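You operate a simulated robot arm through the tools that you are given. There is no shell and no other tool. Be economical: measure what you need, move in short steps, check, and stop when the job is done.

You run a simulated two-armed robot. Do the job below in one go: nothing can be reset, and whatever is moved stays where it is left.

TASK
Hold the drip tray on the top of the feed table steady with one hand and put the spare relay from the top of the feed table in it with the other.
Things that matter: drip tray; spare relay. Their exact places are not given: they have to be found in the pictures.

The check looks at the end state, three seconds after you hand in, the way a careful person would. Anything else that was tipped, shoved, dropped, spilled or broken makes it a failure.

THE ROBOT
Two 7-joint arms with two-finger grippers on one trunk, on a base that drives. Base frame: it is fixed to the floor where the robot stands at the start and does not move with it; the origin is under the middle of the robot, x ahead of it, y to its left, z up. Units: mm, rad, N and s.
The left shoulder is at the start at [132, 216, 1038], the right one opposite. With the tool pointing down near the work surface each hand reaches from about 100 to 860 mm from the robot's upright axis, wherever it stands, measured 20 degrees to its own side. Payload 3.18 kg a hand.
The TCP of each hand is the grasp point between the finger pads, 30 mm short of the fingertips. In the tool frame z runs along the fingers and y along their closing line. Largest opening 144 mm; the body of the gripper starts 103 mm behind the TCP.
Orientation is told as [roll, pitch, yaw] about the base's x, y, z axes, in that order, counted from this pose: with the fingers straight down and closing along the base's y, the tool's x points along the base's -x, its y along +y and its z along -z.

THE INTERFACE
- The arms move only by the tool jog_arm. It takes "left_increments", "right_increments" or both (then of equal length, played together; a hand with none holds still); each is a list of rows, each a list of 7 numbers: the opening, from 0 (shut) to 1 (fully open), then the shift along the tool's x, y, z in mm, then the turn, a rotation vector about the tool's x, y, z in rad. In form: [[claw, tx, ty, tz, rx, ry, rz], ...]. A call has 1 to 12 rows; each row is the pose to reach, as a shift and turn from the pose commanded when the call began, along the tool's axes at that moment. A row lasts 0.2 s, in which the tool goes at most 50 mm and 0.15 rad; a call with a longer step from one row to the next is refused whole, and so is a gripper value outside its range. A pose out of reach is approached as far as the arm can. The call stops where the force on the tool passes 40 N (or 10 N more than at its start, if that is more) or the arm is blocked; 0.2 s more then pass. The fingers move at their own pace and stop on an object; they squeeze with about 20 N. The grip force told is the motor's: it shows also when the fingers shut on nothing. Time passes only in rows, and 0.2 s behind the last, so rows that repeat a pose let the fingers close. It gives the time, the measured TCP pose, the force on the tool (base axes), the opening and the grip force at its end, in the units of the frame above (readings bear some noise), with the torque about the TCP (base axes, N m) and any sound that the robot's microphone picked up.
- Cameras (640 x 400 px; columns grow to the right, rows downward): "scene" is now at [258.6, 21.6, 1245.4]; the picture's right is [0.24, -0.97, 0.00], its down [-0.33, -0.08, -0.94] and it looks along [0.91, 0.22, -0.34] (base axes); focal length 214 px, centre (320, 200). "left" rides on the left gripper at [76, -16, -143] in its tool frame; the picture's right is [0.21, 0.98, 0.00], its down [-0.84, 0.18, -0.51] and it looks along [-0.50, 0.11, 0.86] (tool axes); focal length 218 px, centre (320, 200). "right" rides on the right gripper at [76, 16, -143] in its tool frame; the picture's right is [-0.21, 0.98, 0.00], its down [-0.84, -0.18, -0.51] and it looks along [-0.50, -0.11, 0.86] (tool axes); focal length 218 px, centre (320, 200).
- capture(camera): a new picture of that camera. It takes no simulated time.
- move_column(by): slides the trunk up (or, below 0, down) by that many mm; the arms and the scene camera ride with it, the base frame stays. It gives what a move gives, with no picture.
- drive_base(legs): drives the robot by 1 to 6 legs, each [ahead, left, turn to the left] in mm, mm and rad, along the robot's own axes; the way and the turn of a leg run together, so that a leg with both is an arc; at most 1500 mm and 3.142 rad a leg. The arms and the cameras ride along, it lands a little off, and it stops where it bumps. It gives what a move gives.
- turn_head(pan, tilt): turns the head with the scene camera to pan (to the left, within 1.396 rad either way) and tilt (down, from -0.506 to 1.204), counted from straight ahead of the robot. It gives what a move gives.
- point_at(camera, pixels): for up to 12 pixels [column, row] of the newest picture of that camera ("zoom" is the newest enlarged one), the place [x, y, z] in the base frame of the surface seen there, good to about 2 mm. It takes no simulated time.
- inspect(camera, box): a new picture of the part [left, top, right, bottom] of that camera's present view, enlarged. It takes no simulated time.
- close_job(): hands the job in; it is judged then, once.

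Go step by step. Measure first, check grasps and placings, and put right what went wrong. The budget is 80 turns and 62 pictures, counting those below and the enlarged ones. Unless the task says otherwise, let go and move clear before handing in, and close with one line.

The tools are called after "Request:" by a JSON object that holds its "name" and its "arguments". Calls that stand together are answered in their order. jog_arm: Moves the arms, as the interface text tells. Its arguments: {"type":"object","properties":{"left_increments":{"type":"array"},"right_increments":{"type":"array"}},"required":[]} The other tools are called the same way: move_column (by) slides the trunk up or down; drive_base (legs) drives the base; turn_head (pan, tilt) turns the head that bears the scene camera; capture (camera) takes a picture; point_at (camera, pixels) gives the place of the surface under pixels of a picture; inspect (camera, box) takes an enlarged picture of a part of a camera's view; close_job () hands the job in.

At the start:

```text
clock: 0.0
left_eef_pos: [335.8, 250.1, 1186.8]
left_tool_rot: [0.001, -0.002, 0.0]
left_force: [0.7, 0.8, 0.5]
left_ft_torque: [0.0, 0.01, 0.04]
left_opening: 144.1
left_grip_force: 0.0
right_eef_pos: [415.3, -57.5, 1170.0]
right_tool_rot: [0.001, -0.001, -0.001]
right_force: [0.0, -0.2, -1.1]
right_ft_torque: [0.0, 0.03, -0.01]
right_opening: 143.9
right_grip_force: 0.1
trunk travel left (down, up): [-125.0, 244.0]
robot x, y, heading: [-1.5, -0.3, 0.006]
head pan, tilt: [0.237, 0.346]
```

scene: 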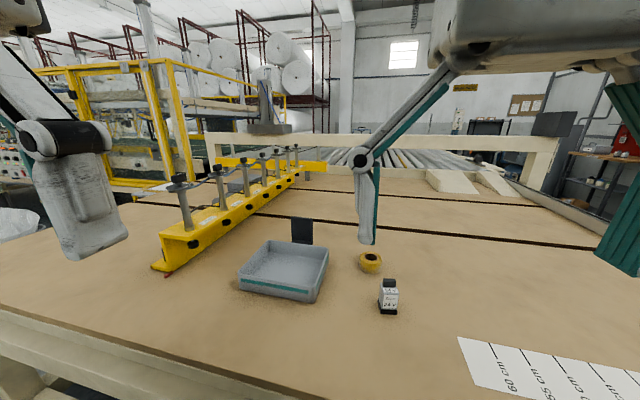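
right: 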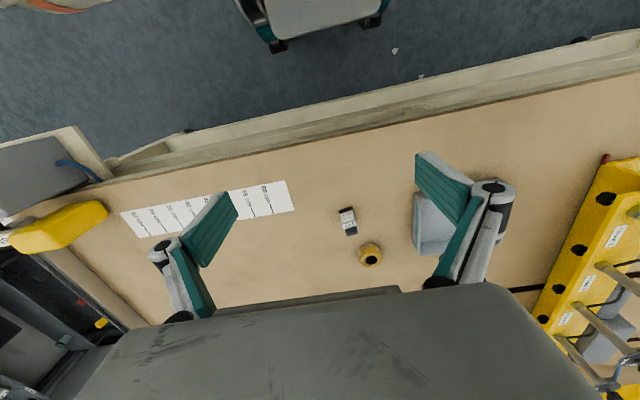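
left: 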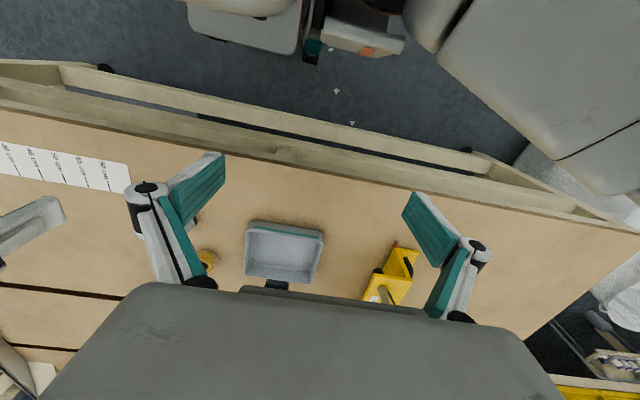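

The scene picture shows the tray around (283,270), relay at (389,297), a yellow roll at (370,262) and a dark block behind the tray at (301,230). I zoom in and measure.

Request:
{"name": "inspect", "arguments": {"camera": "scene", "box": [220, 200, 420, 325]}}

Request:
{"name": "point_at", "arguments": {"camera": "scene", "pixels": [[270, 243], [327, 249], [238, 288], [313, 301], [240, 272], [318, 277], [283, 265], [390, 282], [389, 312], [370, 256], [301, 220], [340, 310]]}}

```text
3.20 times, centred on (320, 262) of scene
```

zoom: 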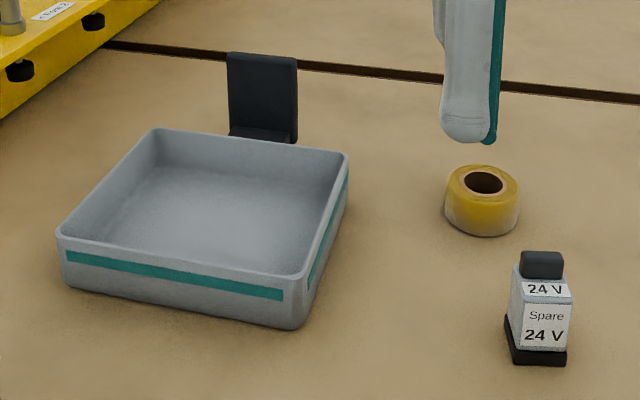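

```text
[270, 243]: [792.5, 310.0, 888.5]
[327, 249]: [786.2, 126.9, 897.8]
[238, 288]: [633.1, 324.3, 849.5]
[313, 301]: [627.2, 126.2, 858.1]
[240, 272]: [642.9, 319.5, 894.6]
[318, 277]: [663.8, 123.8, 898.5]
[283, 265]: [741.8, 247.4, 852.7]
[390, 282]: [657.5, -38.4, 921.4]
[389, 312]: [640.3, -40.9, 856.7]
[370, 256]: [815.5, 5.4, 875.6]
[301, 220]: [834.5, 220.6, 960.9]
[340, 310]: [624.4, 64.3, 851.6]
```

The table is at about z 850, the tray rim at about 898, and the relay top at about 921. I measure rim corners and relay edges more finely in the zoom.

Request:
{"name": "point_at", "arguments": {"camera": "zoom", "pixels": [[61, 233], [299, 276], [345, 154], [155, 130], [180, 250], [325, 215], [100, 183], [542, 256], [527, 285], [571, 287], [512, 360], [565, 363]]}}

Request:
{"name": "point_at", "arguments": {"camera": "left", "pixels": [[250, 221], [322, 232], [246, 276], [316, 283], [285, 240], [285, 260]]}}

Request:
{"name": "inspect", "arguments": {"camera": "right", "box": [300, 180, 420, 280]}}

```text
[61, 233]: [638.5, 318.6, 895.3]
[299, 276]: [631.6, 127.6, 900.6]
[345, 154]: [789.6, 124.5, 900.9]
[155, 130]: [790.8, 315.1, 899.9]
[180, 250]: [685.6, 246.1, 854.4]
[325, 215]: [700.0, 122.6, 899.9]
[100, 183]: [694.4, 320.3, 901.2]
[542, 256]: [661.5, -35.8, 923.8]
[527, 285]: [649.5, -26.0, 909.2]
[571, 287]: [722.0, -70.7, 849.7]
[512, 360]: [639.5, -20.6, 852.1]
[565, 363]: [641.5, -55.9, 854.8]
```

```text
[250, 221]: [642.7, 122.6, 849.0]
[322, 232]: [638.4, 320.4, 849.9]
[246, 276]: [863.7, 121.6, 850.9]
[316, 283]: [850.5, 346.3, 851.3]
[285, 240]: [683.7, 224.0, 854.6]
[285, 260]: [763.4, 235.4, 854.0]
```

```text
4.00 times, centred on (360, 230) of right
```

zoom: 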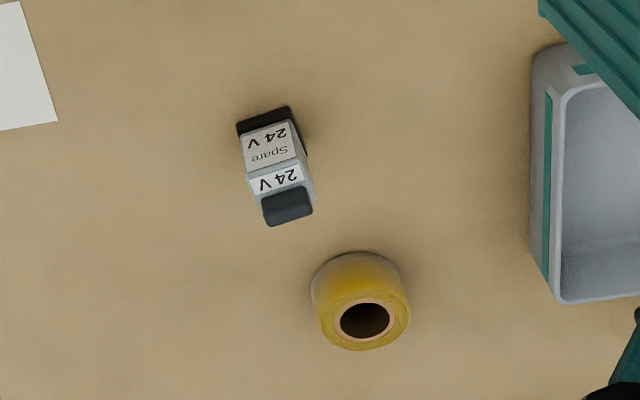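

The relay is seen from above in the right zoom; base corners are near (237,125), (290,107), top block near (287,205). I measure these.

Request:
{"name": "point_at", "arguments": {"camera": "zoom", "pixels": [[240, 128], [287, 110], [305, 150], [265, 198], [306, 188], [270, 222], [311, 210], [288, 205], [243, 138], [290, 122], [251, 182], [362, 300]]}}

```text
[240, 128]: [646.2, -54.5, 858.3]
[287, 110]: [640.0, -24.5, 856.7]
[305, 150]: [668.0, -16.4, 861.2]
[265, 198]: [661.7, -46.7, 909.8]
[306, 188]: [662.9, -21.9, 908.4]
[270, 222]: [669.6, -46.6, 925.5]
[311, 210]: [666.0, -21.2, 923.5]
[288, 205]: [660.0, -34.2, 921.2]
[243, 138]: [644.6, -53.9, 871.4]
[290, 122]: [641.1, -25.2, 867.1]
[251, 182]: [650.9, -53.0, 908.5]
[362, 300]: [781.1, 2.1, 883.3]
```

The relay's front face is near x 642, y -55 to -23, turned about +0.15 rad, with its top at z 924. I bring the right hand above it and look again.

Request:
{"name": "jog_arm", "arguments": {"right_increments": [[1, -40, 3, 20, 0, 0, -0.03], [1, -80, 6, 40, 0, 0, -0.06], [1, -120, 10, 60, 0, 0, -0.09], [1, -160, 13, 85, 0, 0, -0.12], [1, -200, 16, 110, 0, 0, -0.15], [1, -241, 19, 140, 0, 0, -0.15], [1, -241, 19, 150, 0, 0, -0.15]]}}

Request:
{"name": "inspect", "arguments": {"camera": "right", "box": [240, 140, 400, 240]}}

Request:
{"name": "capture", "arguments": {"camera": "scene"}}

```text
refused: row 6 steps farther than a row can; nothing moved
```

```text
4.00 times, centred on (320, 190) of right
```

zoom: 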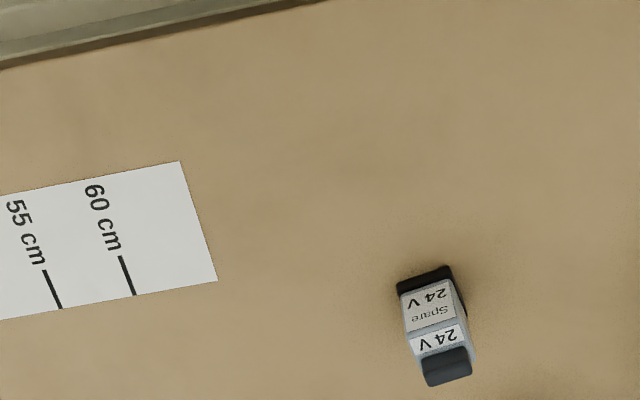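

```text
55 pictures are left
```

scene: 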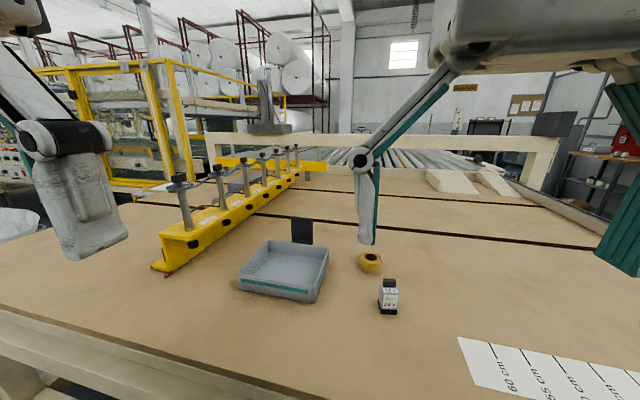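

The call was refused for one over-long row, and nothing moved. I repeat it with shorter steps.

Request:
{"name": "jog_arm", "arguments": {"right_increments": [[1, -35, 3, 20, 0, 0, -0.03], [1, -70, 6, 40, 0, 0, -0.06], [1, -105, 9, 60, 0, 0, -0.09], [1, -140, 12, 80, 0, 0, -0.12], [1, -175, 15, 100, 0, 0, -0.15], [1, -210, 18, 125, 0, 0, -0.15], [1, -241, 19, 150, 0, 0, -0.15], [1, -241, 19, 150, 0, 0, -0.15]]}}

Request:
{"name": "capture", "arguments": {"camera": "right"}}

Request:
{"name": "capture", "arguments": {"camera": "scene"}}

Request:
{"name": "point_at", "arguments": {"camera": "scene", "pixels": [[153, 265], [195, 240], [180, 180], [165, 240]]}}

```text
clock: 1.8
left_eef_pos: [334.8, 249.7, 1186.1]
left_tool_rot: [0.001, -0.001, 0.001]
left_force: [0.0, 0.0, -0.3]
left_ft_torque: [-0.03, -0.04, 0.02]
left_opening: 143.8
left_grip_force: 0.0
right_eef_pos: [656.4, -38.0, 1021.5]
right_tool_rot: [-0.001, -0.002, 0.151]
right_force: [-0.3, 0.3, 1.3]
right_ft_torque: [-0.02, -0.02, 0.02]
right_opening: 144.2
right_grip_force: 0.0
trunk travel left (down, up): [-125.0, 244.0]
robot x, y, heading: [1.3, 1.4, -0.001]
head pan, tilt: [0.237, 0.346]
```

```text
54 pictures are left
```

right: 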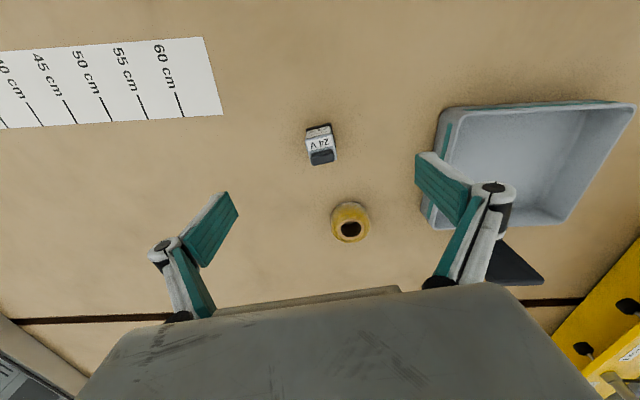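

```text
53 pictures are left
```

scene: 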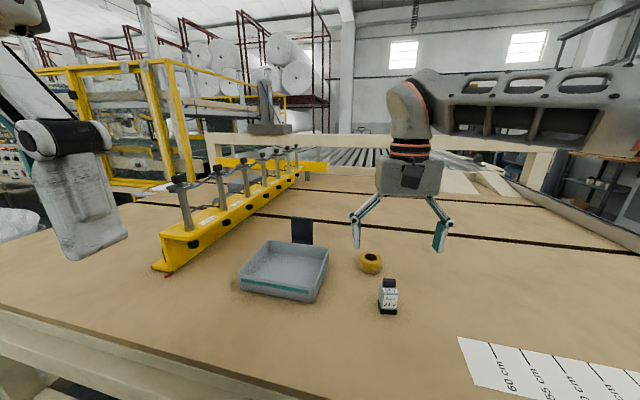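

```text
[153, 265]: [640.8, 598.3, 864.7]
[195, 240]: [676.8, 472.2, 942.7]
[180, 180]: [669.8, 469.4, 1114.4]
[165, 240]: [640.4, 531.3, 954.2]
```

The right hand is above the relay, whose top block sits near (321,157), on the tool axis. I zoom in for its exact shape and turn.

Request:
{"name": "inspect", "arguments": {"camera": "right", "box": [280, 115, 360, 165]}}

```text
8.00 times, centred on (320, 140) of right
```

zoom: 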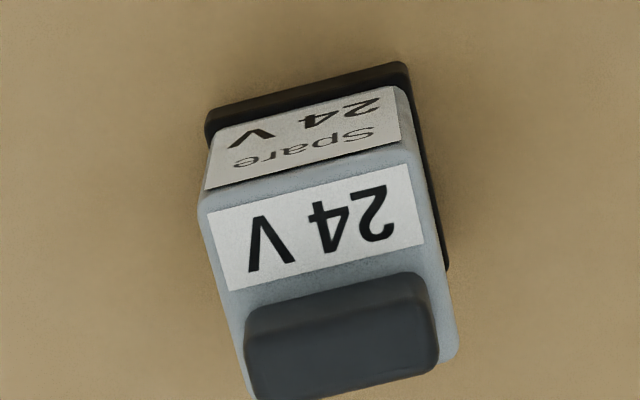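

Request:
{"name": "point_at", "arguments": {"camera": "zoom", "pixels": [[208, 212], [405, 158], [242, 365], [450, 350], [215, 112], [400, 70], [260, 380], [430, 350], [250, 325], [420, 285], [445, 262], [440, 260]]}}

```text
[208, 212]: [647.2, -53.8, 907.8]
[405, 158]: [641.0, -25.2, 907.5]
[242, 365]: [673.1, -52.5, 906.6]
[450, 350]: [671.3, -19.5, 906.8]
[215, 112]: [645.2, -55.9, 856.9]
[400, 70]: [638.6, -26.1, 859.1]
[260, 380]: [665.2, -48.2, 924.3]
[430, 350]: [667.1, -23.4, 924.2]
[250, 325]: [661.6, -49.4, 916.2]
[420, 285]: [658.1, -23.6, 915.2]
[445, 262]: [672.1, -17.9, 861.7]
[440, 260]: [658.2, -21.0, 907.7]
```

The relay turns about 0.2 rad and its body is centred near (659,-36.5), 31 mm wide, with its shoulder at z 907. I correct, descend to z 897 and close.

Request:
{"name": "jog_arm", "arguments": {"right_increments": [[0.7, -2.8, 1.1, 25, 0, 0, -0.05], [0.5, -2.8, 1.1, 60, 0, 0, -0.05], [0.5, -2.8, 1.1, 95, 0, 0, -0.05], [0.5, -2.8, 1.1, 115, 0, 0, -0.05], [0.5, -2.8, 1.1, 124.5, 0, 0, -0.05], [0.5, -2.8, 1.1, 124.5, 0, 0, -0.05]]}}

Request:
{"name": "inspect", "arguments": {"camera": "right", "box": [220, 100, 420, 225]}}

```text
clock: 3.2
left_eef_pos: [336.3, 251.3, 1186.4]
left_tool_rot: [-0.001, 0.0, 0.001]
left_force: [0.1, 0.2, 0.6]
left_ft_torque: [0.0, 0.0, -0.02]
left_opening: 144.0
left_grip_force: 0.1
right_eef_pos: [656.5, -37.1, 895.9]
right_tool_rot: [0.001, 0.0, 0.199]
right_force: [0.3, -0.7, -0.5]
right_ft_torque: [-0.01, 0.03, -0.02]
right_opening: 71.9
right_grip_force: 0.0
trunk travel left (down, up): [-125.0, 244.0]
robot x, y, heading: [-2.1, 0.4, -0.001]
head pan, tilt: [0.237, 0.346]
```

```text
3.20 times, centred on (320, 162) of right
```

zoom: 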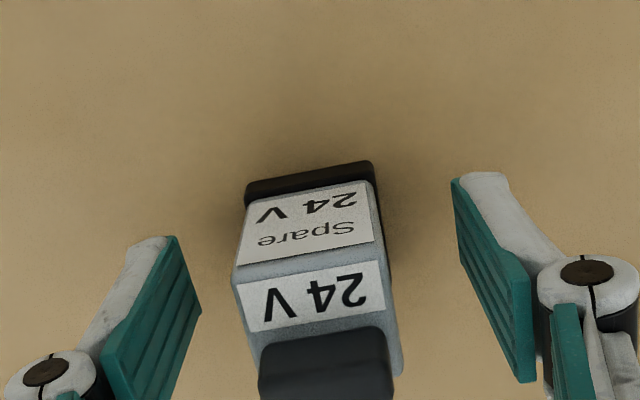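

The relay stands centred between the pads with no contact. I close in place.

Request:
{"name": "jog_arm", "arguments": {"right_increments": [[0.35, 0, 0, 0, 0, 0, 0], [0.25, 0, 0, 0, 0, 0, 0], [0, 0, 0, 0, 0, 0, 0], [0, 0, 0, 0, 0, 0, 0], [0, 0, 0, 0, 0, 0, 0]]}}

Request:
{"name": "inspect", "arguments": {"camera": "right", "box": [220, 100, 420, 225]}}

```text
clock: 4.4
left_eef_pos: [336.3, 250.2, 1185.6]
left_tool_rot: [0.0, 0.0, 0.0]
left_force: [-0.7, 0.9, -0.7]
left_ft_torque: [0.02, 0.01, 0.0]
left_opening: 144.1
left_grip_force: 0.1
right_eef_pos: [658.1, -38.6, 896.3]
right_tool_rot: [-0.001, 0.001, 0.2]
right_force: [1.1, -1.0, 0.4]
right_ft_torque: [-0.03, 0.0, 0.0]
right_opening: 35.6
right_grip_force: 19.8
trunk travel left (down, up): [-125.0, 244.0]
robot x, y, heading: [-4.1, 0.1, -0.004]
head pan, tilt: [0.237, 0.346]
```

```text
3.20 times, centred on (320, 162) of right
```

zoom: 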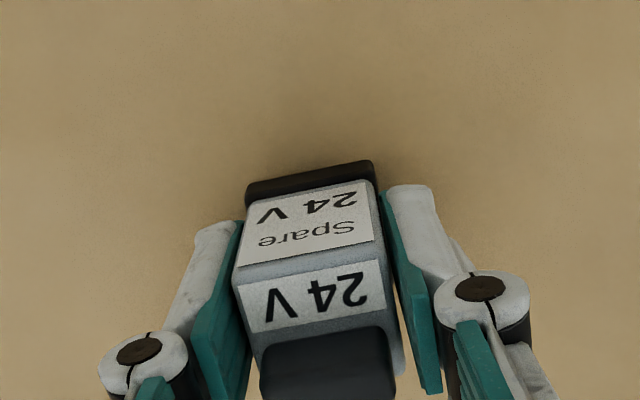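

The relay is held at 35.6 mm, 20 N. I lift it straight up, while the left hand moves above the tray's front wall turned a quarter turn so its camera faces away from the right hand.

Request:
{"name": "jog_arm", "arguments": {"right_increments": [[0, 0, 0, -6, 0, 0, 0], [0, 0, 0, -14, 0, 0, 0], [0, 0, 0, -30, 0, 0, 0], [0, 0, 0, -50, 0, 0, 0], [0, 0, 0, -70, 0, 0, 0], [0, 0, 0, -90, 0, 0, 0], [0, 0, 0, -110, 0, 0, 0], [0, 0, 0, -110, 0, 0, 0], [0, 0, 0, -110, 0, 0, 0], [0, 0, 0, -110, 0, 0, 0], [0, 0, 0, -110, 0, 0, 0], [0, 0, 0, -110, 0, 0, 0]], "left_increments": [[1, -27, 3, 10, 0, 0, 0.14], [1, -54, 6, 20, 0, 0, 0.28], [1, -81, 9, 30, 0, 0, 0.42], [1, -108, 12, 45, 0, 0, 0.56], [1, -135, 15, 60, 0, 0, 0.7], [1, -162, 18, 75, 0, 0, 0.84], [1, -189, 21, 90, 0, 0, 0.98], [1, -216, 24, 105, 0, 0, 1.12], [1, -243, 27, 120, 0, 0, 1.26], [1, -270, 30, 135, 0, 0, 1.4], [1, -297, 30, 150, 0, 0, 1.54], [1, -299, 30, 150, 0, 0, 1.571]]}}

Request:
{"name": "capture", "arguments": {"camera": "scene"}}

Request:
{"name": "capture", "arguments": {"camera": "left"}}

```text
clock: 6.4
left_eef_pos: [437.0, 179.1, 846.2]
left_tool_rot: [0.132, -0.049, -1.12]
left_force: [3.7, 14.9, 49.5]
left_ft_torque: [1.93, -2.69, 0.59]
left_opening: 144.7
left_grip_force: 0.0
left hand out of reach, approached as far as the arm can: row 1, 2, 3, 4, 5, 6, 7, 8, 9, 10
right_eef_pos: [657.3, -37.6, 998.6]
right_tool_rot: [-0.002, -0.002, 0.199]
right_force: [0.6, 0.1, -0.1]
right_ft_torque: [0.04, 0.0, 0.01]
right_opening: 35.2
right_grip_force: 20.5
right hand out of reach, approached as far as the arm can: row 7, 8, 9, 10
trunk travel left (down, up): [-125.0, 244.0]
robot x, y, heading: [2.2, 0.3, -0.0]
head pan, tilt: [0.237, 0.346]
stopped in row 10 (left hand): the force on the tool passed its limit at 261 N (the readings are from after the stop); the commanded pose is now the measured one
```

```text
49 pictures are left
```

scene: 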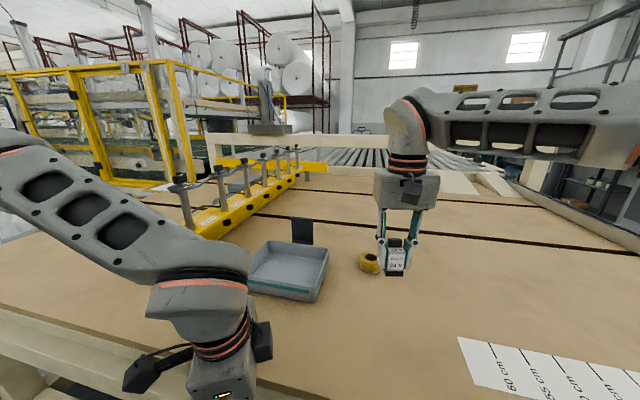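

```text
48 pictures are left
```

left: 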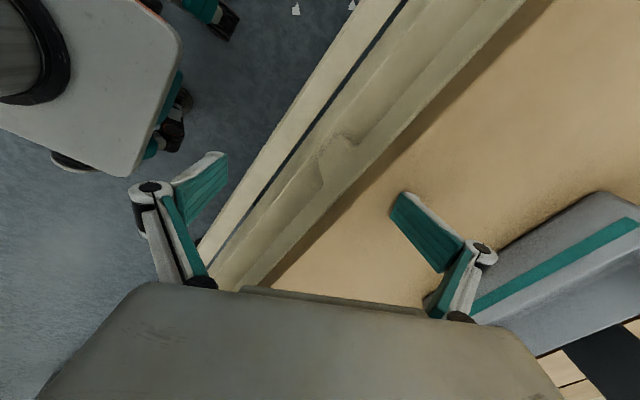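

The left arm could not reach those poses and dipped to (437,179,846), pressing with 50 N on the table's edge; the tray still seems at its place in the scene picture. I lift the left hand gently straight up.

Request:
{"name": "jog_arm", "arguments": {"left_increments": [[1, 0, 0, -10, 0, 0, 0], [1, 0, 0, -25, 0, 0, 0], [1, 0, 0, -50, 0, 0, 0], [1, 0, 0, -80, 0, 0, 0], [1, 0, 0, -110, 0, 0, 0], [1, 0, 0, -110, 0, 0, 0]]}}

Request:
{"name": "capture", "arguments": {"camera": "scene"}}

Request:
{"name": "capture", "arguments": {"camera": "left"}}

```text
clock: 7.8
left_eef_pos: [419.4, 162.1, 901.4]
left_tool_rot: [0.142, -0.06, -1.092]
left_force: [-0.4, 0.8, -0.9]
left_ft_torque: [0.03, -0.02, 0.03]
left_opening: 143.8
left_grip_force: 0.2
left hand out of reach, approached as far as the arm can: row 2, 3, 4, 5, 6
right_eef_pos: [658.6, -38.0, 992.2]
right_tool_rot: [0.001, 0.007, 0.197]
right_force: [-0.3, 0.7, -2.1]
right_ft_torque: [0.03, 0.0, 0.0]
right_opening: 35.4
right_grip_force: 19.4
trunk travel left (down, up): [-125.0, 244.0]
robot x, y, heading: [-1.0, -0.8, -0.002]
head pan, tilt: [0.237, 0.346]
```

```text
47 pictures are left
```

scene: 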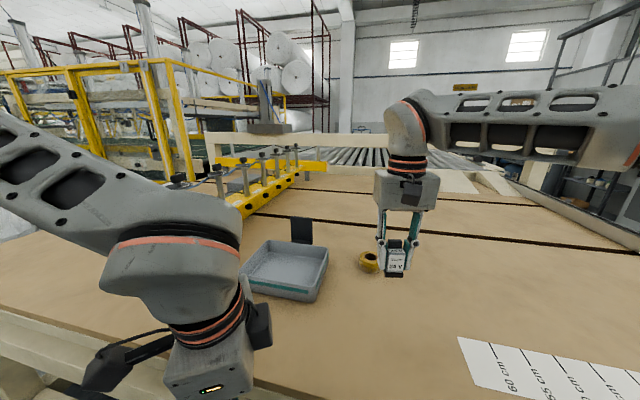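

```text
46 pictures are left
```

left: 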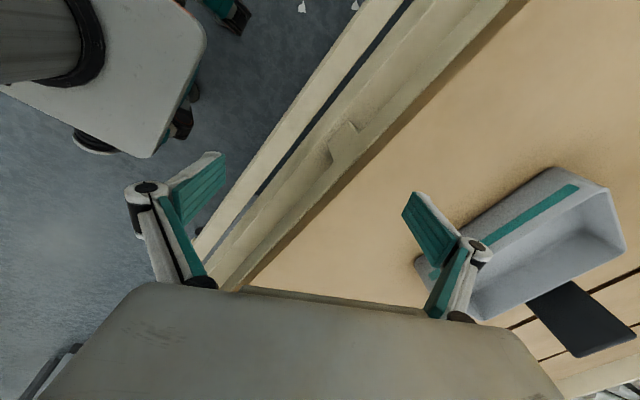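

The left hand is now free at z 901 but in an awkward pose; the tray and yellow tape look untouched. I unwind its turn in small steps while rising.

Request:
{"name": "jog_arm", "arguments": {"left_increments": [[1, 6, 3, -10, 0, 0, -0.13], [1, 12, 6, -20, 0, 0, -0.26], [1, 18, 9, -30, 0, 0, -0.39], [1, 24, 12, -40, 0, 0, -0.52], [1, 30, 15, -50, 0, 0, -0.65], [1, 35, 18, -60, 0, 0, -0.78], [1, 35, 18, -60, 0, 0, -0.78]]}}

```text
clock: 9.4
left_eef_pos: [410.8, 201.9, 963.0]
left_tool_rot: [0.053, -0.11, -0.339]
left_force: [-0.8, 0.0, 0.0]
left_ft_torque: [0.02, 0.01, -0.01]
left_opening: 143.8
left_grip_force: 0.1
right_eef_pos: [659.3, -38.1, 994.4]
right_tool_rot: [0.002, 0.002, 0.198]
right_force: [-1.7, -0.2, -1.5]
right_ft_torque: [-0.01, 0.01, 0.02]
right_opening: 35.3
right_grip_force: 19.9
trunk travel left (down, up): [-125.0, 244.0]
robot x, y, heading: [-4.1, 0.3, 0.001]
head pan, tilt: [0.237, 0.346]
```

It follows well now. I level the hand to zero turn, rising a bit, and then use yaw 0 to pinch the tray's left wall instead.

Request:
{"name": "jog_arm", "arguments": {"left_increments": [[1, 0, 0, -10, 0.018, 0.037, -0.113], [1, 0, 0, -20, 0.035, 0.073, -0.226], [1, 0, 0, -30, 0.053, 0.11, -0.339], [1, 0, 0, -40, 0.053, 0.11, -0.339], [1, 0, 0, -40, 0.053, 0.11, -0.339]]}}

Request:
{"name": "capture", "arguments": {"camera": "left"}}

```text
clock: 10.6
left_eef_pos: [407.1, 202.6, 1002.6]
left_tool_rot: [-0.021, -0.004, -0.002]
left_force: [-0.2, 0.2, 0.4]
left_ft_torque: [0.0, 0.01, -0.01]
left_opening: 143.9
left_grip_force: 0.0
right_eef_pos: [659.1, -37.5, 995.2]
right_tool_rot: [0.0, 0.002, 0.197]
right_force: [0.0, 0.3, -1.5]
right_ft_torque: [0.0, 0.04, 0.0]
right_opening: 35.1
right_grip_force: 20.1
trunk travel left (down, up): [-125.0, 244.0]
robot x, y, heading: [3.7, 5.9, -0.001]
head pan, tilt: [0.237, 0.346]
```

```text
45 pictures are left
```

left: 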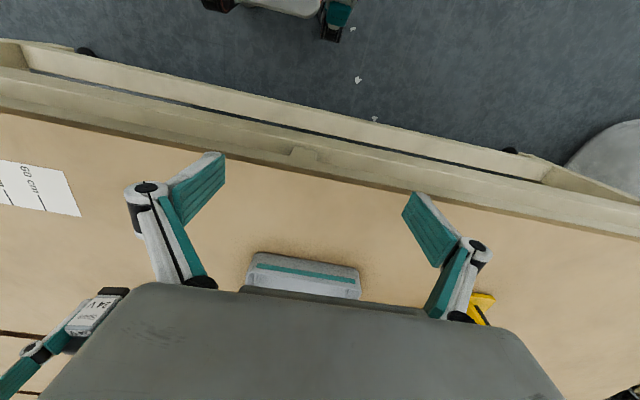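

The left hand is level at (407,203,1003), with clear space to the tray. I move it above the tray's left wall at about (680,319,1010).

Request:
{"name": "jog_arm", "arguments": {"left_increments": [[1, -30, 16, 0, -0.01, 0, 0], [1, -65, 32, -3, -0.021, 0, 0], [1, -100, 48, -6, -0.021, 0, 0], [1, -135, 64, -8, -0.021, 0, 0], [1, -170, 80, -8, -0.021, 0, 0], [1, -205, 95, -8, -0.021, 0, 0], [1, -240, 108, -8, -0.021, 0, 0], [1, -273, 116, -8, -0.021, 0, 0], [1, -273, 116, -8, -0.021, 0, 0]]}}

Request:
{"name": "capture", "arguments": {"camera": "left"}}

Request:
{"name": "capture", "arguments": {"camera": "scene"}}

```text
clock: 12.6
left_eef_pos: [620.7, 291.7, 992.2]
left_tool_rot: [-0.003, 0.009, -0.004]
left_force: [0.8, 0.3, -0.3]
left_ft_torque: [0.03, -0.04, 0.01]
left_opening: 144.1
left_grip_force: 0.1
left hand out of reach, approached as far as the arm can: row 6, 7, 8, 9
right_eef_pos: [657.9, -37.4, 994.4]
right_tool_rot: [0.001, 0.003, 0.201]
right_force: [0.8, 0.2, -1.1]
right_ft_torque: [-0.02, 0.01, 0.0]
right_opening: 35.0
right_grip_force: 19.6
trunk travel left (down, up): [-125.0, 244.0]
robot x, y, heading: [-1.1, -2.2, 0.004]
head pan, tilt: [0.237, 0.346]
```

```text
44 pictures are left
```

left: 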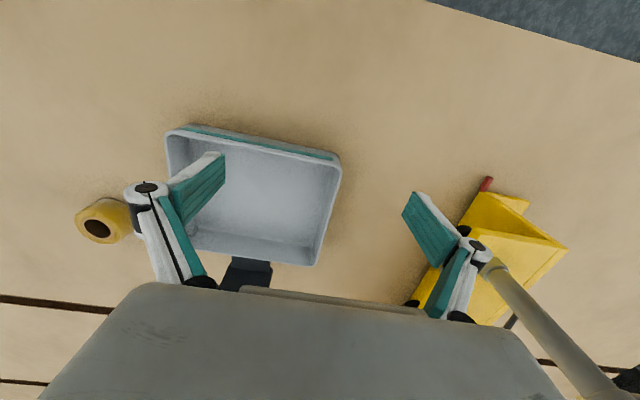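

```text
43 pictures are left
```

scene: 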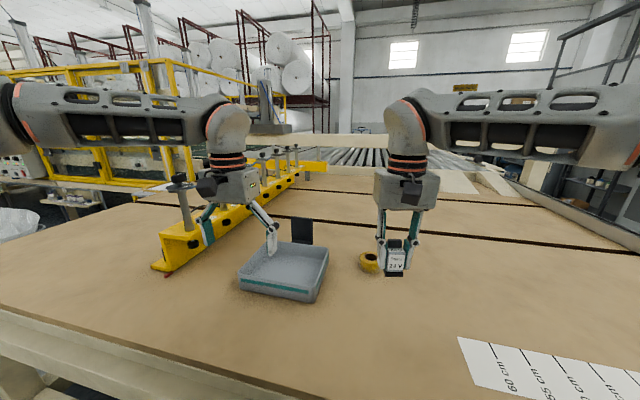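

Both hands reach less at this height because the shoulders sit low, and everything on the table is still in place. I raise the trunk by 120 mm to gain reach, and the hands rise with it.

Request:
{"name": "move_column", "arguments": {"by": 120}}

```text
clock: 14.1
left_eef_pos: [561.4, 292.8, 1250.5]
left_tool_rot: [0.001, -0.276, -0.001]
left_force: [0.9, -0.2, 0.6]
left_ft_torque: [-0.03, 0.03, 0.01]
left_opening: 144.0
left_grip_force: 0.0
right_eef_pos: [586.7, -38.8, 1284.1]
right_tool_rot: [-0.057, -0.307, 0.199]
right_force: [-0.6, 0.3, -0.2]
right_ft_torque: [0.01, 0.01, 0.02]
right_opening: 35.2
right_grip_force: 20.2
trunk travel left (down, up): [-245.0, 124.0]
robot x, y, heading: [2.3, 1.2, -0.0]
head pan, tilt: [0.237, 0.346]
```

The hands rose more than expected and pitched by about -0.3. I hold still for a moment to see where the arms settle.

Request:
{"name": "jog_arm", "arguments": {"left_increments": [[1, 0, 0, 0, 0, 0, 0], [1, 0, 0, 0, 0, 0, 0]], "right_increments": [[0, 0, 0, 0, 0, 0, 0], [0, 0, 0, 0, 0, 0, 0]]}}

Request:
{"name": "capture", "arguments": {"camera": "scene"}}

```text
clock: 14.7
left_eef_pos: [560.8, 290.9, 1250.5]
left_tool_rot: [0.0, -0.277, 0.002]
left_force: [0.0, -0.6, -1.0]
left_ft_torque: [0.06, -0.01, 0.02]
left_opening: 143.6
left_grip_force: 0.1
right_eef_pos: [584.4, -39.0, 1285.8]
right_tool_rot: [-0.058, -0.309, 0.201]
right_force: [0.2, -0.2, -0.3]
right_ft_torque: [0.05, 0.01, 0.0]
right_opening: 35.4
right_grip_force: 19.8
trunk travel left (down, up): [-245.0, 124.0]
robot x, y, heading: [0.4, 3.4, 0.003]
head pan, tilt: [0.237, 0.346]
```

```text
42 pictures are left
```

scene: 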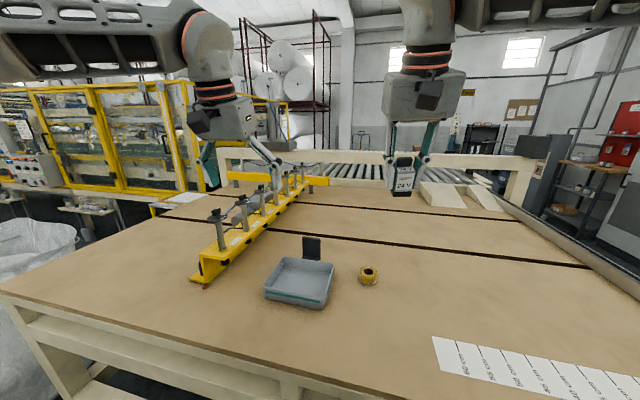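

Both hands are high and pitched, and the relay is still held. I level both while lowering them together in clear air.

Request:
{"name": "jog_arm", "arguments": {"left_increments": [[1, 0, 0, 30, 0, 0.07, 0], [1, 0, 0, 60, 0, 0.14, 0], [1, 0, 0, 90, 0, 0.21, 0], [1, 0, 0, 120, 0, 0.277, 0], [1, 0, 0, 146, 0, 0.277, 0], [1, 0, 0, 146, 0, 0.277, 0]], "right_increments": [[0, 0, 0, 30, -0.015, 0.078, 0], [0, 0, 0, 60, -0.03, 0.155, 0], [0, 0, 0, 90, -0.045, 0.232, 0], [0, 0, 0, 120, -0.058, 0.309, 0], [0, 0, 0, 146, -0.058, 0.309, 0], [0, 0, 0, 146, -0.058, 0.309, 0]]}}

```text
clock: 16.1
left_eef_pos: [571.3, 324.4, 1119.2]
left_tool_rot: [-0.017, -0.013, 0.066]
left_force: [2.4, 2.9, -2.0]
left_ft_torque: [-0.2, 0.32, -0.01]
left_opening: 143.7
left_grip_force: 0.0
left hand out of reach, approached as far as the arm can: row 1, 2, 3, 4, 5, 6
right_eef_pos: [634.8, -78.0, 1134.1]
right_tool_rot: [0.032, -0.046, 0.108]
right_force: [3.4, 1.2, -1.8]
right_ft_torque: [-0.18, 0.29, 0.01]
right_opening: 35.3
right_grip_force: 19.6
right hand out of reach, approached as far as the arm can: row 1, 2, 3, 4, 5, 6
trunk travel left (down, up): [-245.0, 124.0]
robot x, y, heading: [1.2, -0.5, -0.007]
head pan, tilt: [0.237, 0.346]
```

Both are nearly level at z about 1120–1134. I continue downwards and trim the turns.

Request:
{"name": "jog_arm", "arguments": {"left_increments": [[1, 0, 0, 15, -0.008, 0.006, 0.03], [1, 0, 0, 35, -0.017, 0.013, 0.066], [1, 0, 0, 55, -0.017, 0.013, 0.066], [1, 0, 0, 75, -0.017, 0.013, 0.066], [1, 0, 0, 75, -0.017, 0.013, 0.066]], "right_increments": [[0, 0, 0, 15, 0.016, 0.023, -0.045], [0, 0, 0, 35, 0.032, 0.046, -0.09], [0, 0, 0, 55, 0.032, 0.046, -0.09], [0, 0, 0, 75, 0.032, 0.046, -0.09], [0, 0, 0, 75, 0.032, 0.046, -0.09]]}}

```text
clock: 17.3
left_eef_pos: [564.4, 318.5, 1055.4]
left_tool_rot: [0.003, -0.017, 0.002]
left_force: [-0.3, -0.8, -0.1]
left_ft_torque: [-0.01, 0.0, -0.02]
left_opening: 143.9
left_grip_force: 0.0
right_eef_pos: [629.0, -80.0, 1098.5]
right_tool_rot: [0.014, -0.037, 0.16]
right_force: [0.6, -0.3, -0.6]
right_ft_torque: [0.0, 0.0, -0.04]
right_opening: 35.3
right_grip_force: 20.4
right hand out of reach, approached as far as the arm can: row 1, 2, 3, 4, 5
trunk travel left (down, up): [-245.0, 124.0]
robot x, y, heading: [4.7, 2.2, -0.001]
head pan, tilt: [0.237, 0.346]
```

The left hand is tracking again at (564,318,1055). I move it forward and down towards (680,319,985), and lower the right one a bit.

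Request:
{"name": "jog_arm", "arguments": {"left_increments": [[1, -15, 0, 20, 0, 0.017, 0], [1, -35, 0, 40, 0, 0.017, 0], [1, -60, 0, 60, 0, 0.017, 0], [1, -85, 0, 70, 0, 0.017, 0], [1, -116, 0, 70, 0, 0.017, 0], [1, -116, 0, 70, 0, 0.017, 0]], "right_increments": [[0, 0, 0, 15, 0.01, 0.037, -0.04], [0, 0, 0, 35, 0.014, 0.037, -0.04], [0, 0, 0, 55, 0.014, 0.037, -0.04], [0, 0, 0, 75, 0.014, 0.037, -0.04], [0, 0, 0, 75, 0.014, 0.037, -0.04], [0, 0, 0, 75, 0.014, 0.037, -0.04]]}}

Request:
{"name": "capture", "arguments": {"camera": "left"}}

Request:
{"name": "capture", "arguments": {"camera": "right"}}

```text
clock: 18.7
left_eef_pos: [619.4, 317.9, 1001.6]
left_tool_rot: [0.005, 0.003, 0.0]
left_force: [0.0, 0.1, 0.8]
left_ft_torque: [0.0, 0.05, -0.02]
left_opening: 144.1
left_grip_force: 0.0
left hand out of reach, approached as far as the arm can: row 3, 4, 5, 6
right_eef_pos: [624.8, -78.4, 1055.6]
right_tool_rot: [-0.014, -0.007, 0.222]
right_force: [1.3, 0.7, -0.8]
right_ft_torque: [0.03, 0.03, -0.01]
right_opening: 35.4
right_grip_force: 20.2
right hand out of reach, approached as far as the arm can: row 1, 2, 3, 4, 5, 6
trunk travel left (down, up): [-245.0, 124.0]
robot x, y, heading: [1.6, 0.8, 0.006]
head pan, tilt: [0.237, 0.346]
```

```text
41 pictures are left
```

left: 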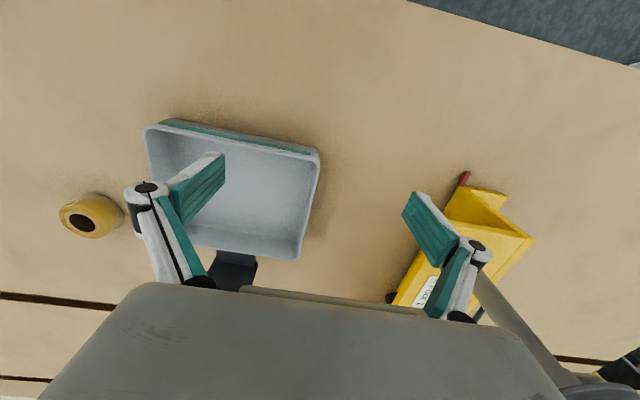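

```text
40 pictures are left
```

right: 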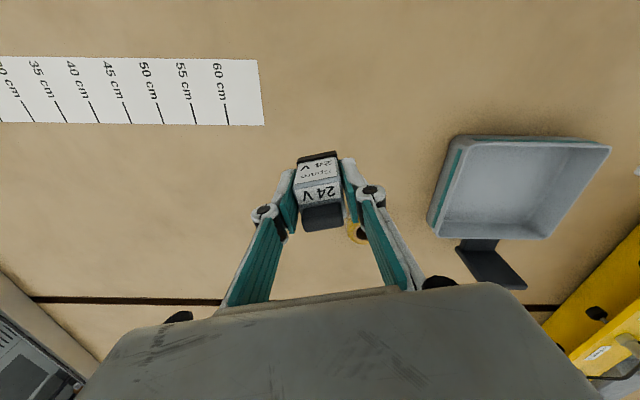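

The left hand stalls at x 619, so rather than stretch I can drive the robot a little forward. First I measure the table's front edge to know the clearance.

Request:
{"name": "turn_head", "arguments": {"pan": 0.1, "tilt": 0.9}}

Request:
{"name": "capture", "arguments": {"camera": "scene"}}

```text
clock: 19.7
left_eef_pos: [617.7, 318.5, 1001.4]
left_tool_rot: [0.003, 0.001, -0.001]
left_force: [0.6, 0.6, 0.1]
left_ft_torque: [0.02, 0.01, 0.03]
left_opening: 143.8
left_grip_force: 0.1
right_eef_pos: [623.1, -79.4, 1056.3]
right_tool_rot: [-0.011, -0.009, 0.221]
right_force: [-0.6, 0.2, -0.4]
right_ft_torque: [0.03, 0.02, 0.01]
right_opening: 35.1
right_grip_force: 20.0
trunk travel left (down, up): [-245.0, 124.0]
robot x, y, heading: [-1.9, -1.5, -0.001]
head pan, tilt: [0.099, 0.901]
```

```text
39 pictures are left
```

scene: 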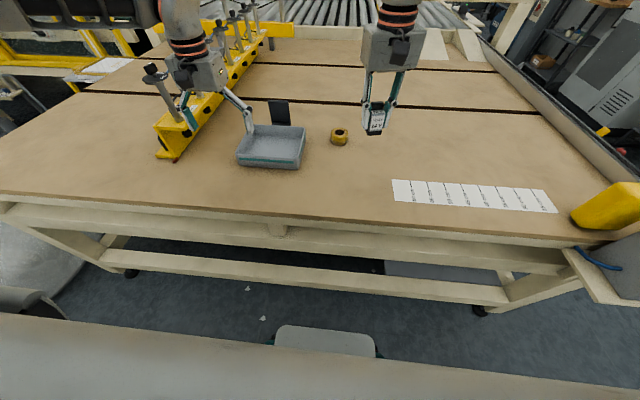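

The table front edge runs at row ~215 and the robot's base front is at (325,330). I measure both and the left gripper's surroundings.

Request:
{"name": "point_at", "arguments": {"camera": "scene", "pixels": [[280, 213], [280, 222], [280, 240], [280, 268], [325, 327], [325, 345], [320, 312], [420, 230], [250, 130], [186, 120], [265, 127], [272, 165]]}}

```text
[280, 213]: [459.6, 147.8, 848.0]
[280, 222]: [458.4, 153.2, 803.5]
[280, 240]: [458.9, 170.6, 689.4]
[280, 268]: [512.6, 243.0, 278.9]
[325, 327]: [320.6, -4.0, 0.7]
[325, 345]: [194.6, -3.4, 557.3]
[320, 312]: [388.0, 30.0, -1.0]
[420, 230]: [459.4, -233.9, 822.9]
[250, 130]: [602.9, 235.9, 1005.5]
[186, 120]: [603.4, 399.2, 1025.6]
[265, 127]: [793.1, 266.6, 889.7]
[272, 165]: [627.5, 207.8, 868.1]
```

The table edge is at x 459 and the robot's front at no more than about 320, so 75 mm ahead is safe; the hands are well above everything. I drive 75 mm ahead.

Request:
{"name": "drive_base", "arguments": {"legs": [[75, 0, 0]]}}

Request:
{"name": "capture", "arguments": {"camera": "left"}}

```text
clock: 20.7
left_eef_pos: [693.5, 320.2, 1001.2]
left_tool_rot: [0.006, 0.003, 0.001]
left_force: [0.8, 0.0, -0.5]
left_ft_torque: [-0.01, 0.02, -0.02]
left_opening: 143.8
left_grip_force: 0.1
right_eef_pos: [698.5, -77.4, 1055.3]
right_tool_rot: [-0.012, -0.006, 0.222]
right_force: [0.5, 0.9, -1.0]
right_ft_torque: [-0.01, 0.05, 0.0]
right_opening: 35.4
right_grip_force: 19.6
trunk travel left (down, up): [-245.0, 124.0]
robot x, y, heading: [72.9, 2.8, -0.005]
head pan, tilt: [0.099, 0.901]
```

```text
38 pictures are left
```

left: 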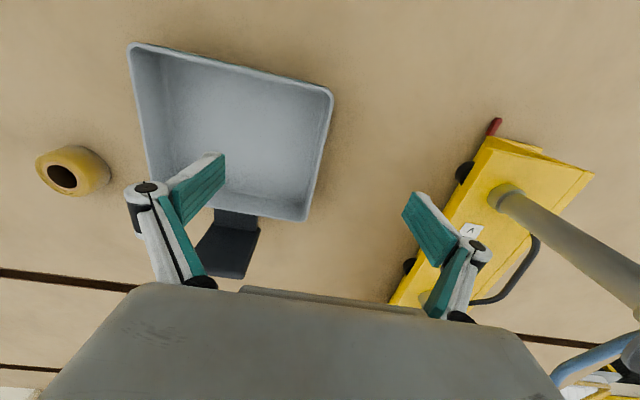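

The hand is above the left wall, which runs from (331,92) to (308,218) in the left picture. I measure the wall and the fixture nearby.

Request:
{"name": "point_at", "arguments": {"camera": "left", "pixels": [[331, 95], [326, 125], [320, 158], [313, 190], [318, 125], [312, 158], [322, 158], [316, 158], [440, 235], [410, 265], [470, 165], [505, 195]]}}

Request:
{"name": "inspect", "arguments": {"camera": "left", "box": [280, 110, 360, 160]}}

```text
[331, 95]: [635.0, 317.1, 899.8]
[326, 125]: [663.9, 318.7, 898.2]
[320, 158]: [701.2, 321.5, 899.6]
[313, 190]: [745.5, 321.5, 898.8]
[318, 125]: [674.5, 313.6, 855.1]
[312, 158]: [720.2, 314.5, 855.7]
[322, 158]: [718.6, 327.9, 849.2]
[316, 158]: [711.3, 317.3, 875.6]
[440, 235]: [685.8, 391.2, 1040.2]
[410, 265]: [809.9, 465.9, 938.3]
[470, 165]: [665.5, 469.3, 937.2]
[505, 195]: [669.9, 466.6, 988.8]
```

```text
8.00 times, centred on (320, 135) of left
```

zoom: 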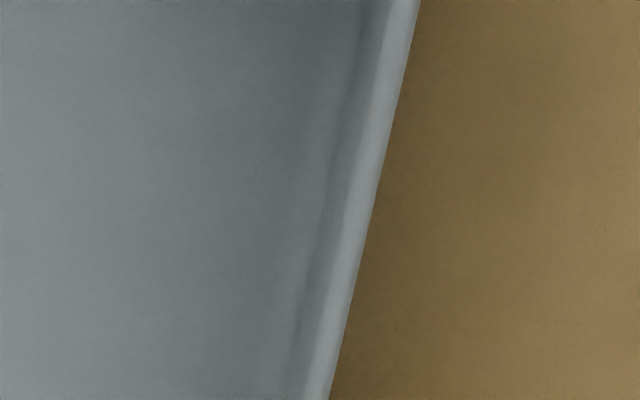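

The wall is centred at y≈320 near x 690, rim z 899, floor 855. I descend to z 894 with half-open fingers, then check.

Request:
{"name": "jog_arm", "arguments": {"left_increments": [[0.8, 0, 0, 20, 0, 0, 0], [0.6, 0, 0, 45, 0, 0, 0], [0.45, 0, 0, 70, 0, 0, 0], [0.45, 0, 0, 90, 0, 0, 0], [0.45, 0, 0, 100, 0, 0, 0], [0.45, 0, 0, 107, 0, 0, 0], [0.45, 0, 0, 107, 0, 0, 0]]}}

Request:
{"name": "capture", "arguments": {"camera": "left"}}

```text
clock: 22.3
left_eef_pos: [691.5, 320.3, 894.3]
left_tool_rot: [0.004, 0.001, 0.001]
left_force: [0.0, 0.5, -0.2]
left_ft_torque: [0.01, 0.0, -0.03]
left_opening: 64.6
left_grip_force: 0.1
right_eef_pos: [698.2, -77.9, 1056.1]
right_tool_rot: [-0.014, -0.008, 0.223]
right_force: [0.0, -0.1, -0.4]
right_ft_torque: [-0.01, 0.02, 0.02]
right_opening: 35.2
right_grip_force: 20.0
trunk travel left (down, up): [-245.0, 124.0]
robot x, y, heading: [76.3, -1.2, 0.001]
head pan, tilt: [0.099, 0.901]
```

```text
36 pictures are left
```

left: 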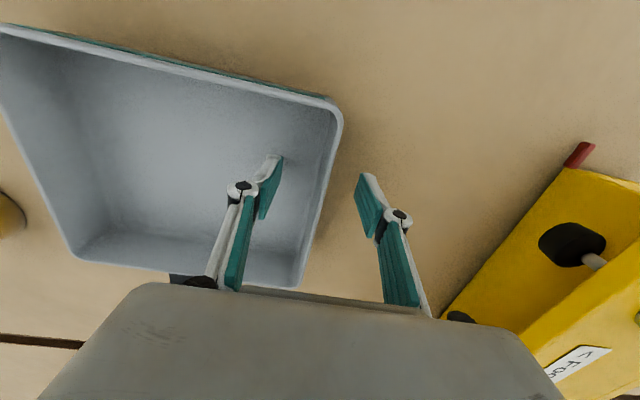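

The wall runs between the two fingers with no contact. I close the left hand on it.

Request:
{"name": "jog_arm", "arguments": {"left_increments": [[0.3, 0, 0, 0, 0, 0, 0], [0.2, 0, 0, 0, 0, 0, 0], [0.12, 0, 0, 0, 0, 0, 0], [0, 0, 0, 0, 0, 0, 0], [0, 0, 0, 0, 0, 0, 0], [0, 0, 0, 0, 0, 0, 0]]}}

Request:
{"name": "capture", "arguments": {"camera": "left"}}

Request:
{"name": "capture", "arguments": {"camera": "scene"}}

```text
clock: 23.7
left_eef_pos: [691.9, 319.2, 894.1]
left_tool_rot: [0.004, 0.002, -0.001]
left_force: [-0.2, -1.3, -0.3]
left_ft_torque: [-0.03, -0.03, -0.06]
left_opening: 5.8
left_grip_force: 20.0
right_eef_pos: [698.0, -77.9, 1054.0]
right_tool_rot: [-0.01, -0.009, 0.223]
right_force: [0.0, 0.3, -0.4]
right_ft_torque: [-0.01, 0.01, -0.03]
right_opening: 35.3
right_grip_force: 19.8
trunk travel left (down, up): [-245.0, 124.0]
robot x, y, heading: [77.1, -3.7, 0.001]
head pan, tilt: [0.099, 0.901]
```

```text
35 pictures are left
```

left: 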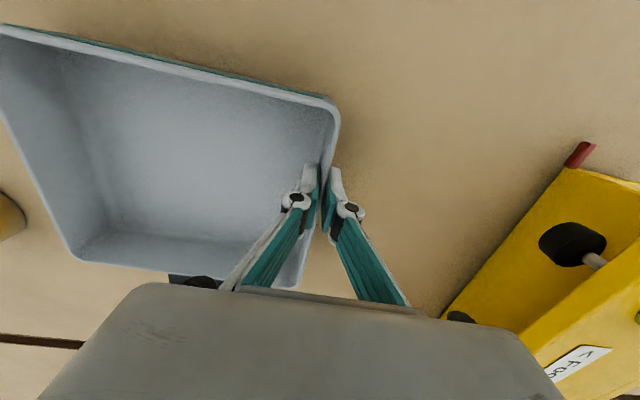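

```text
34 pictures are left
```

scene: 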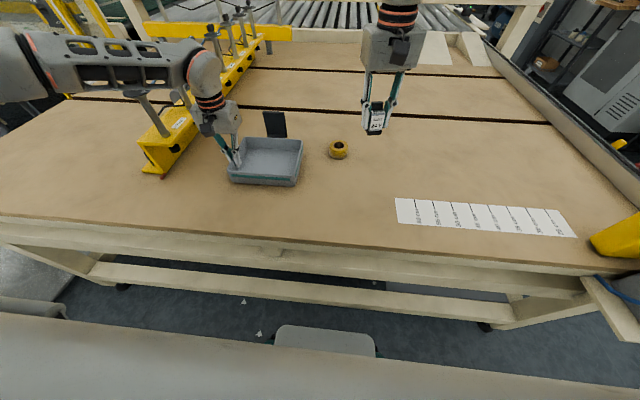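

The tray wall is pinched (5.8 mm, 20 N) and the tray has not shifted. I now carry the relay left and slightly down, partway to the tray, unwinding its turn.

Request:
{"name": "jog_arm", "arguments": {"right_increments": [[0, 0, 0, 30, -0.01, 0.008, 0], [0, -8, 25, 55, -0.01, 0.008, 0.07], [0, -20, 55, 65, -0.01, 0.008, 0.14], [0, -32, 95, 65, -0.01, 0.008, 0.2], [0, -45, 131, 65, -0.01, 0.008, 0.2], [0, -45, 131, 65, -0.01, 0.008, 0.2]], "left_increments": [[0, 0, 0, 0, 0, 0, 0], [0, 0, 0, 0, 0, 0, 0], [0, 0, 0, 0, 0, 0, 0], [0, 0, 0, 0, 0, 0, 0], [0, 0, 0, 0, 0, 0, 0], [0, 0, 0, 0, 0, 0, 0]]}}

Request:
{"name": "capture", "arguments": {"camera": "right"}}

```text
clock: 25.1
left_eef_pos: [692.1, 319.1, 894.1]
left_tool_rot: [0.002, 0.002, 0.0]
left_force: [0.5, 0.3, -0.4]
left_ft_torque: [0.01, 0.04, -0.01]
left_opening: 6.0
left_grip_force: 20.1
right_eef_pos: [720.5, 48.1, 990.6]
right_tool_rot: [0.005, 0.002, 0.0]
right_force: [0.0, 0.1, -0.6]
right_ft_torque: [0.01, 0.02, -0.02]
right_opening: 35.5
right_grip_force: 19.9
trunk travel left (down, up): [-245.0, 124.0]
robot x, y, heading: [74.9, 3.0, 0.002]
head pan, tilt: [0.099, 0.901]
```

```text
33 pictures are left
```

right: 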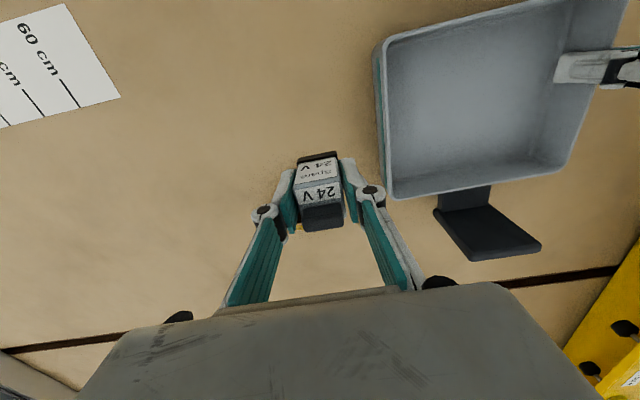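

The right hand is at (720,48,991) and level. I move over the tray to (730,170), at z 970 so that the relay's bottom clears the rim.

Request:
{"name": "jog_arm", "arguments": {"right_increments": [[0, -2, 30, 0, 0, 0, 0.05], [0, -5, 60, 5, 0, 0, 0.1], [0, -8, 90, 12, 0, 0, 0.15], [0, -10, 110, 20, 0, 0, 0.2], [0, -10, 122, 20, 0, 0, 0.2], [0, -10, 122, 20, 0, 0, 0.2]], "left_increments": [[0, 0, 0, 0, 0, 0, 0], [0, 0, 0, 0, 0, 0, 0], [0, 0, 0, 0, 0, 0, 0], [0, 0, 0, 0, 0, 0, 0], [0, 0, 0, 0, 0, 0, 0], [0, 0, 0, 0, 0, 0, 0]]}}

Request:
{"name": "capture", "arguments": {"camera": "right"}}

Request:
{"name": "capture", "arguments": {"camera": "scene"}}

```text
clock: 25.7
left_eef_pos: [693.5, 320.8, 894.1]
left_tool_rot: [0.006, 0.004, 0.001]
left_force: [0.3, 0.1, 0.9]
left_ft_torque: [-0.05, 0.23, 0.1]
left_opening: 6.0
left_grip_force: 19.6
right_eef_pos: [761.8, 4.6, 960.0]
right_tool_rot: [-0.037, 0.02, -0.203]
right_force: [-0.6, 0.5, -1.4]
right_ft_torque: [-0.03, -0.02, -0.04]
right_opening: 35.4
right_grip_force: 19.9
right hand out of reach, approached as far as the arm can: row 2
trunk travel left (down, up): [-245.0, 124.0]
robot x, y, heading: [78.9, -3.6, 0.002]
head pan, tilt: [0.099, 0.901]
stopped in row 2 (right hand): the arm was blocked; the commanded pose is now the measured one
```

```text
32 pictures are left
```

right: 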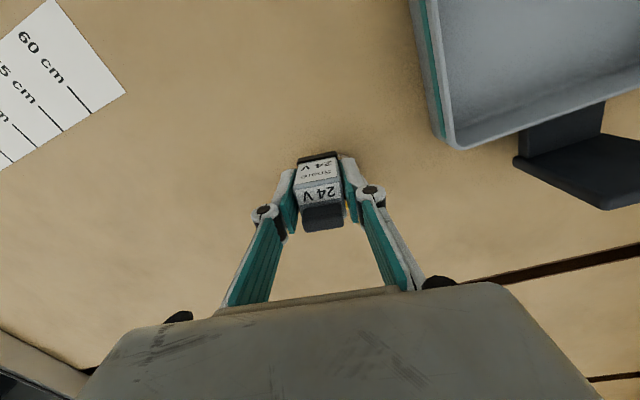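

```text
31 pictures are left
```

scene: 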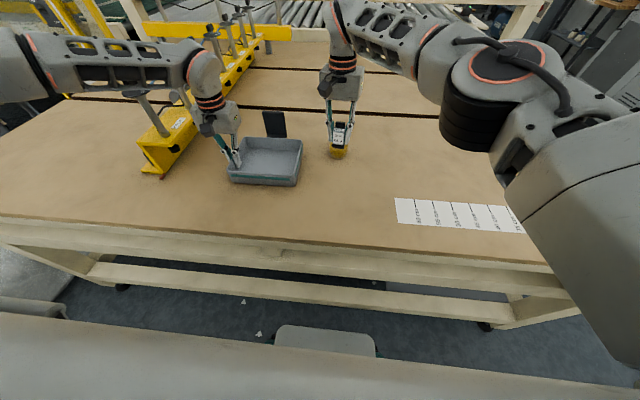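

The arm's elbow swung and it got blocked; the relay is still held, above the tape at (762,5,960) with its bottom near 914. I rise a little and look how it tracks.

Request:
{"name": "jog_arm", "arguments": {"right_increments": [[0, 2, 0, -10, 0, 0, -0.03], [0, 5, 0, -20, 0, 0, -0.06], [0, 10, 0, -30, 0, 0, -0.1], [0, 10, 0, -30, 0, 0, -0.1]]}}

Request:
{"name": "capture", "arguments": {"camera": "scene"}}

```text
clock: 26.7
left_eef_pos: [694.1, 318.8, 893.0]
left_tool_rot: [0.004, 0.002, 0.001]
left_force: [0.2, 0.4, -0.4]
left_ft_torque: [0.0, 0.3, -0.05]
left_opening: 6.1
left_grip_force: 20.5
right_eef_pos: [750.7, 9.2, 986.8]
right_tool_rot: [-0.035, 0.03, -0.1]
right_force: [-0.6, -0.3, -1.2]
right_ft_torque: [0.03, 0.04, 0.01]
right_opening: 35.2
right_grip_force: 19.9
trunk travel left (down, up): [-245.0, 124.0]
robot x, y, heading: [75.2, -1.6, -0.002]
head pan, tilt: [0.099, 0.901]
```

```text
30 pictures are left
```

scene: 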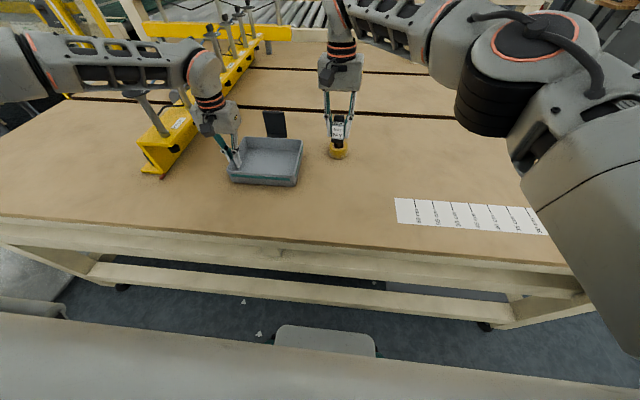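

It tracks again in this posture. I move left in small steps and check that the posture keeps up.

Request:
{"name": "jog_arm", "arguments": {"right_increments": [[0, 6, 15, 0, -0.01, -0.01, 0], [0, 12, 35, 0, -0.02, -0.02, 0], [0, 18, 55, 0, -0.035, -0.03, 0], [0, 23, 78, 0, -0.035, -0.03, 0], [0, 23, 78, 0, -0.035, -0.03, 0]]}}

Request:
{"name": "capture", "arguments": {"camera": "scene"}}

```text
clock: 27.8
left_eef_pos: [692.8, 314.7, 897.0]
left_tool_rot: [0.003, -0.001, -0.002]
left_force: [-0.5, -0.1, -2.3]
left_ft_torque: [0.1, 0.28, -0.08]
left_opening: 6.1
left_grip_force: 20.2
right_eef_pos: [727.1, 39.4, 905.8]
right_tool_rot: [0.001, 0.141, -0.165]
right_force: [-0.4, -0.4, -1.7]
right_ft_torque: [0.08, 0.0, -0.04]
right_opening: 35.2
right_grip_force: 20.4
right hand out of reach, approached as far as the arm can: row 4, 5
trunk travel left (down, up): [-245.0, 124.0]
robot x, y, heading: [74.3, -0.9, -0.002]
head pan, tilt: [0.099, 0.901]
stopped in row 5 (right hand): the arm was blocked; the commanded pose is now the measured one
```

```text
29 pictures are left
```

scene: 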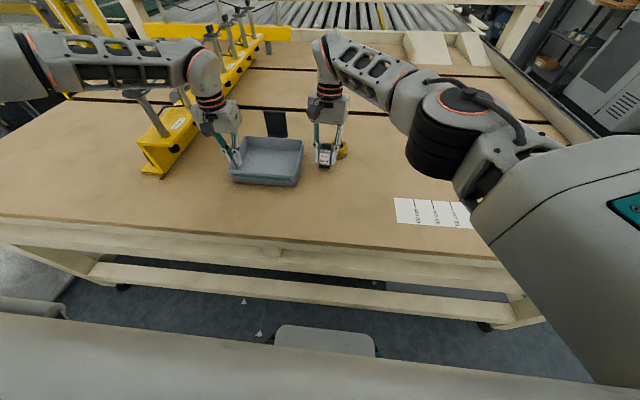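

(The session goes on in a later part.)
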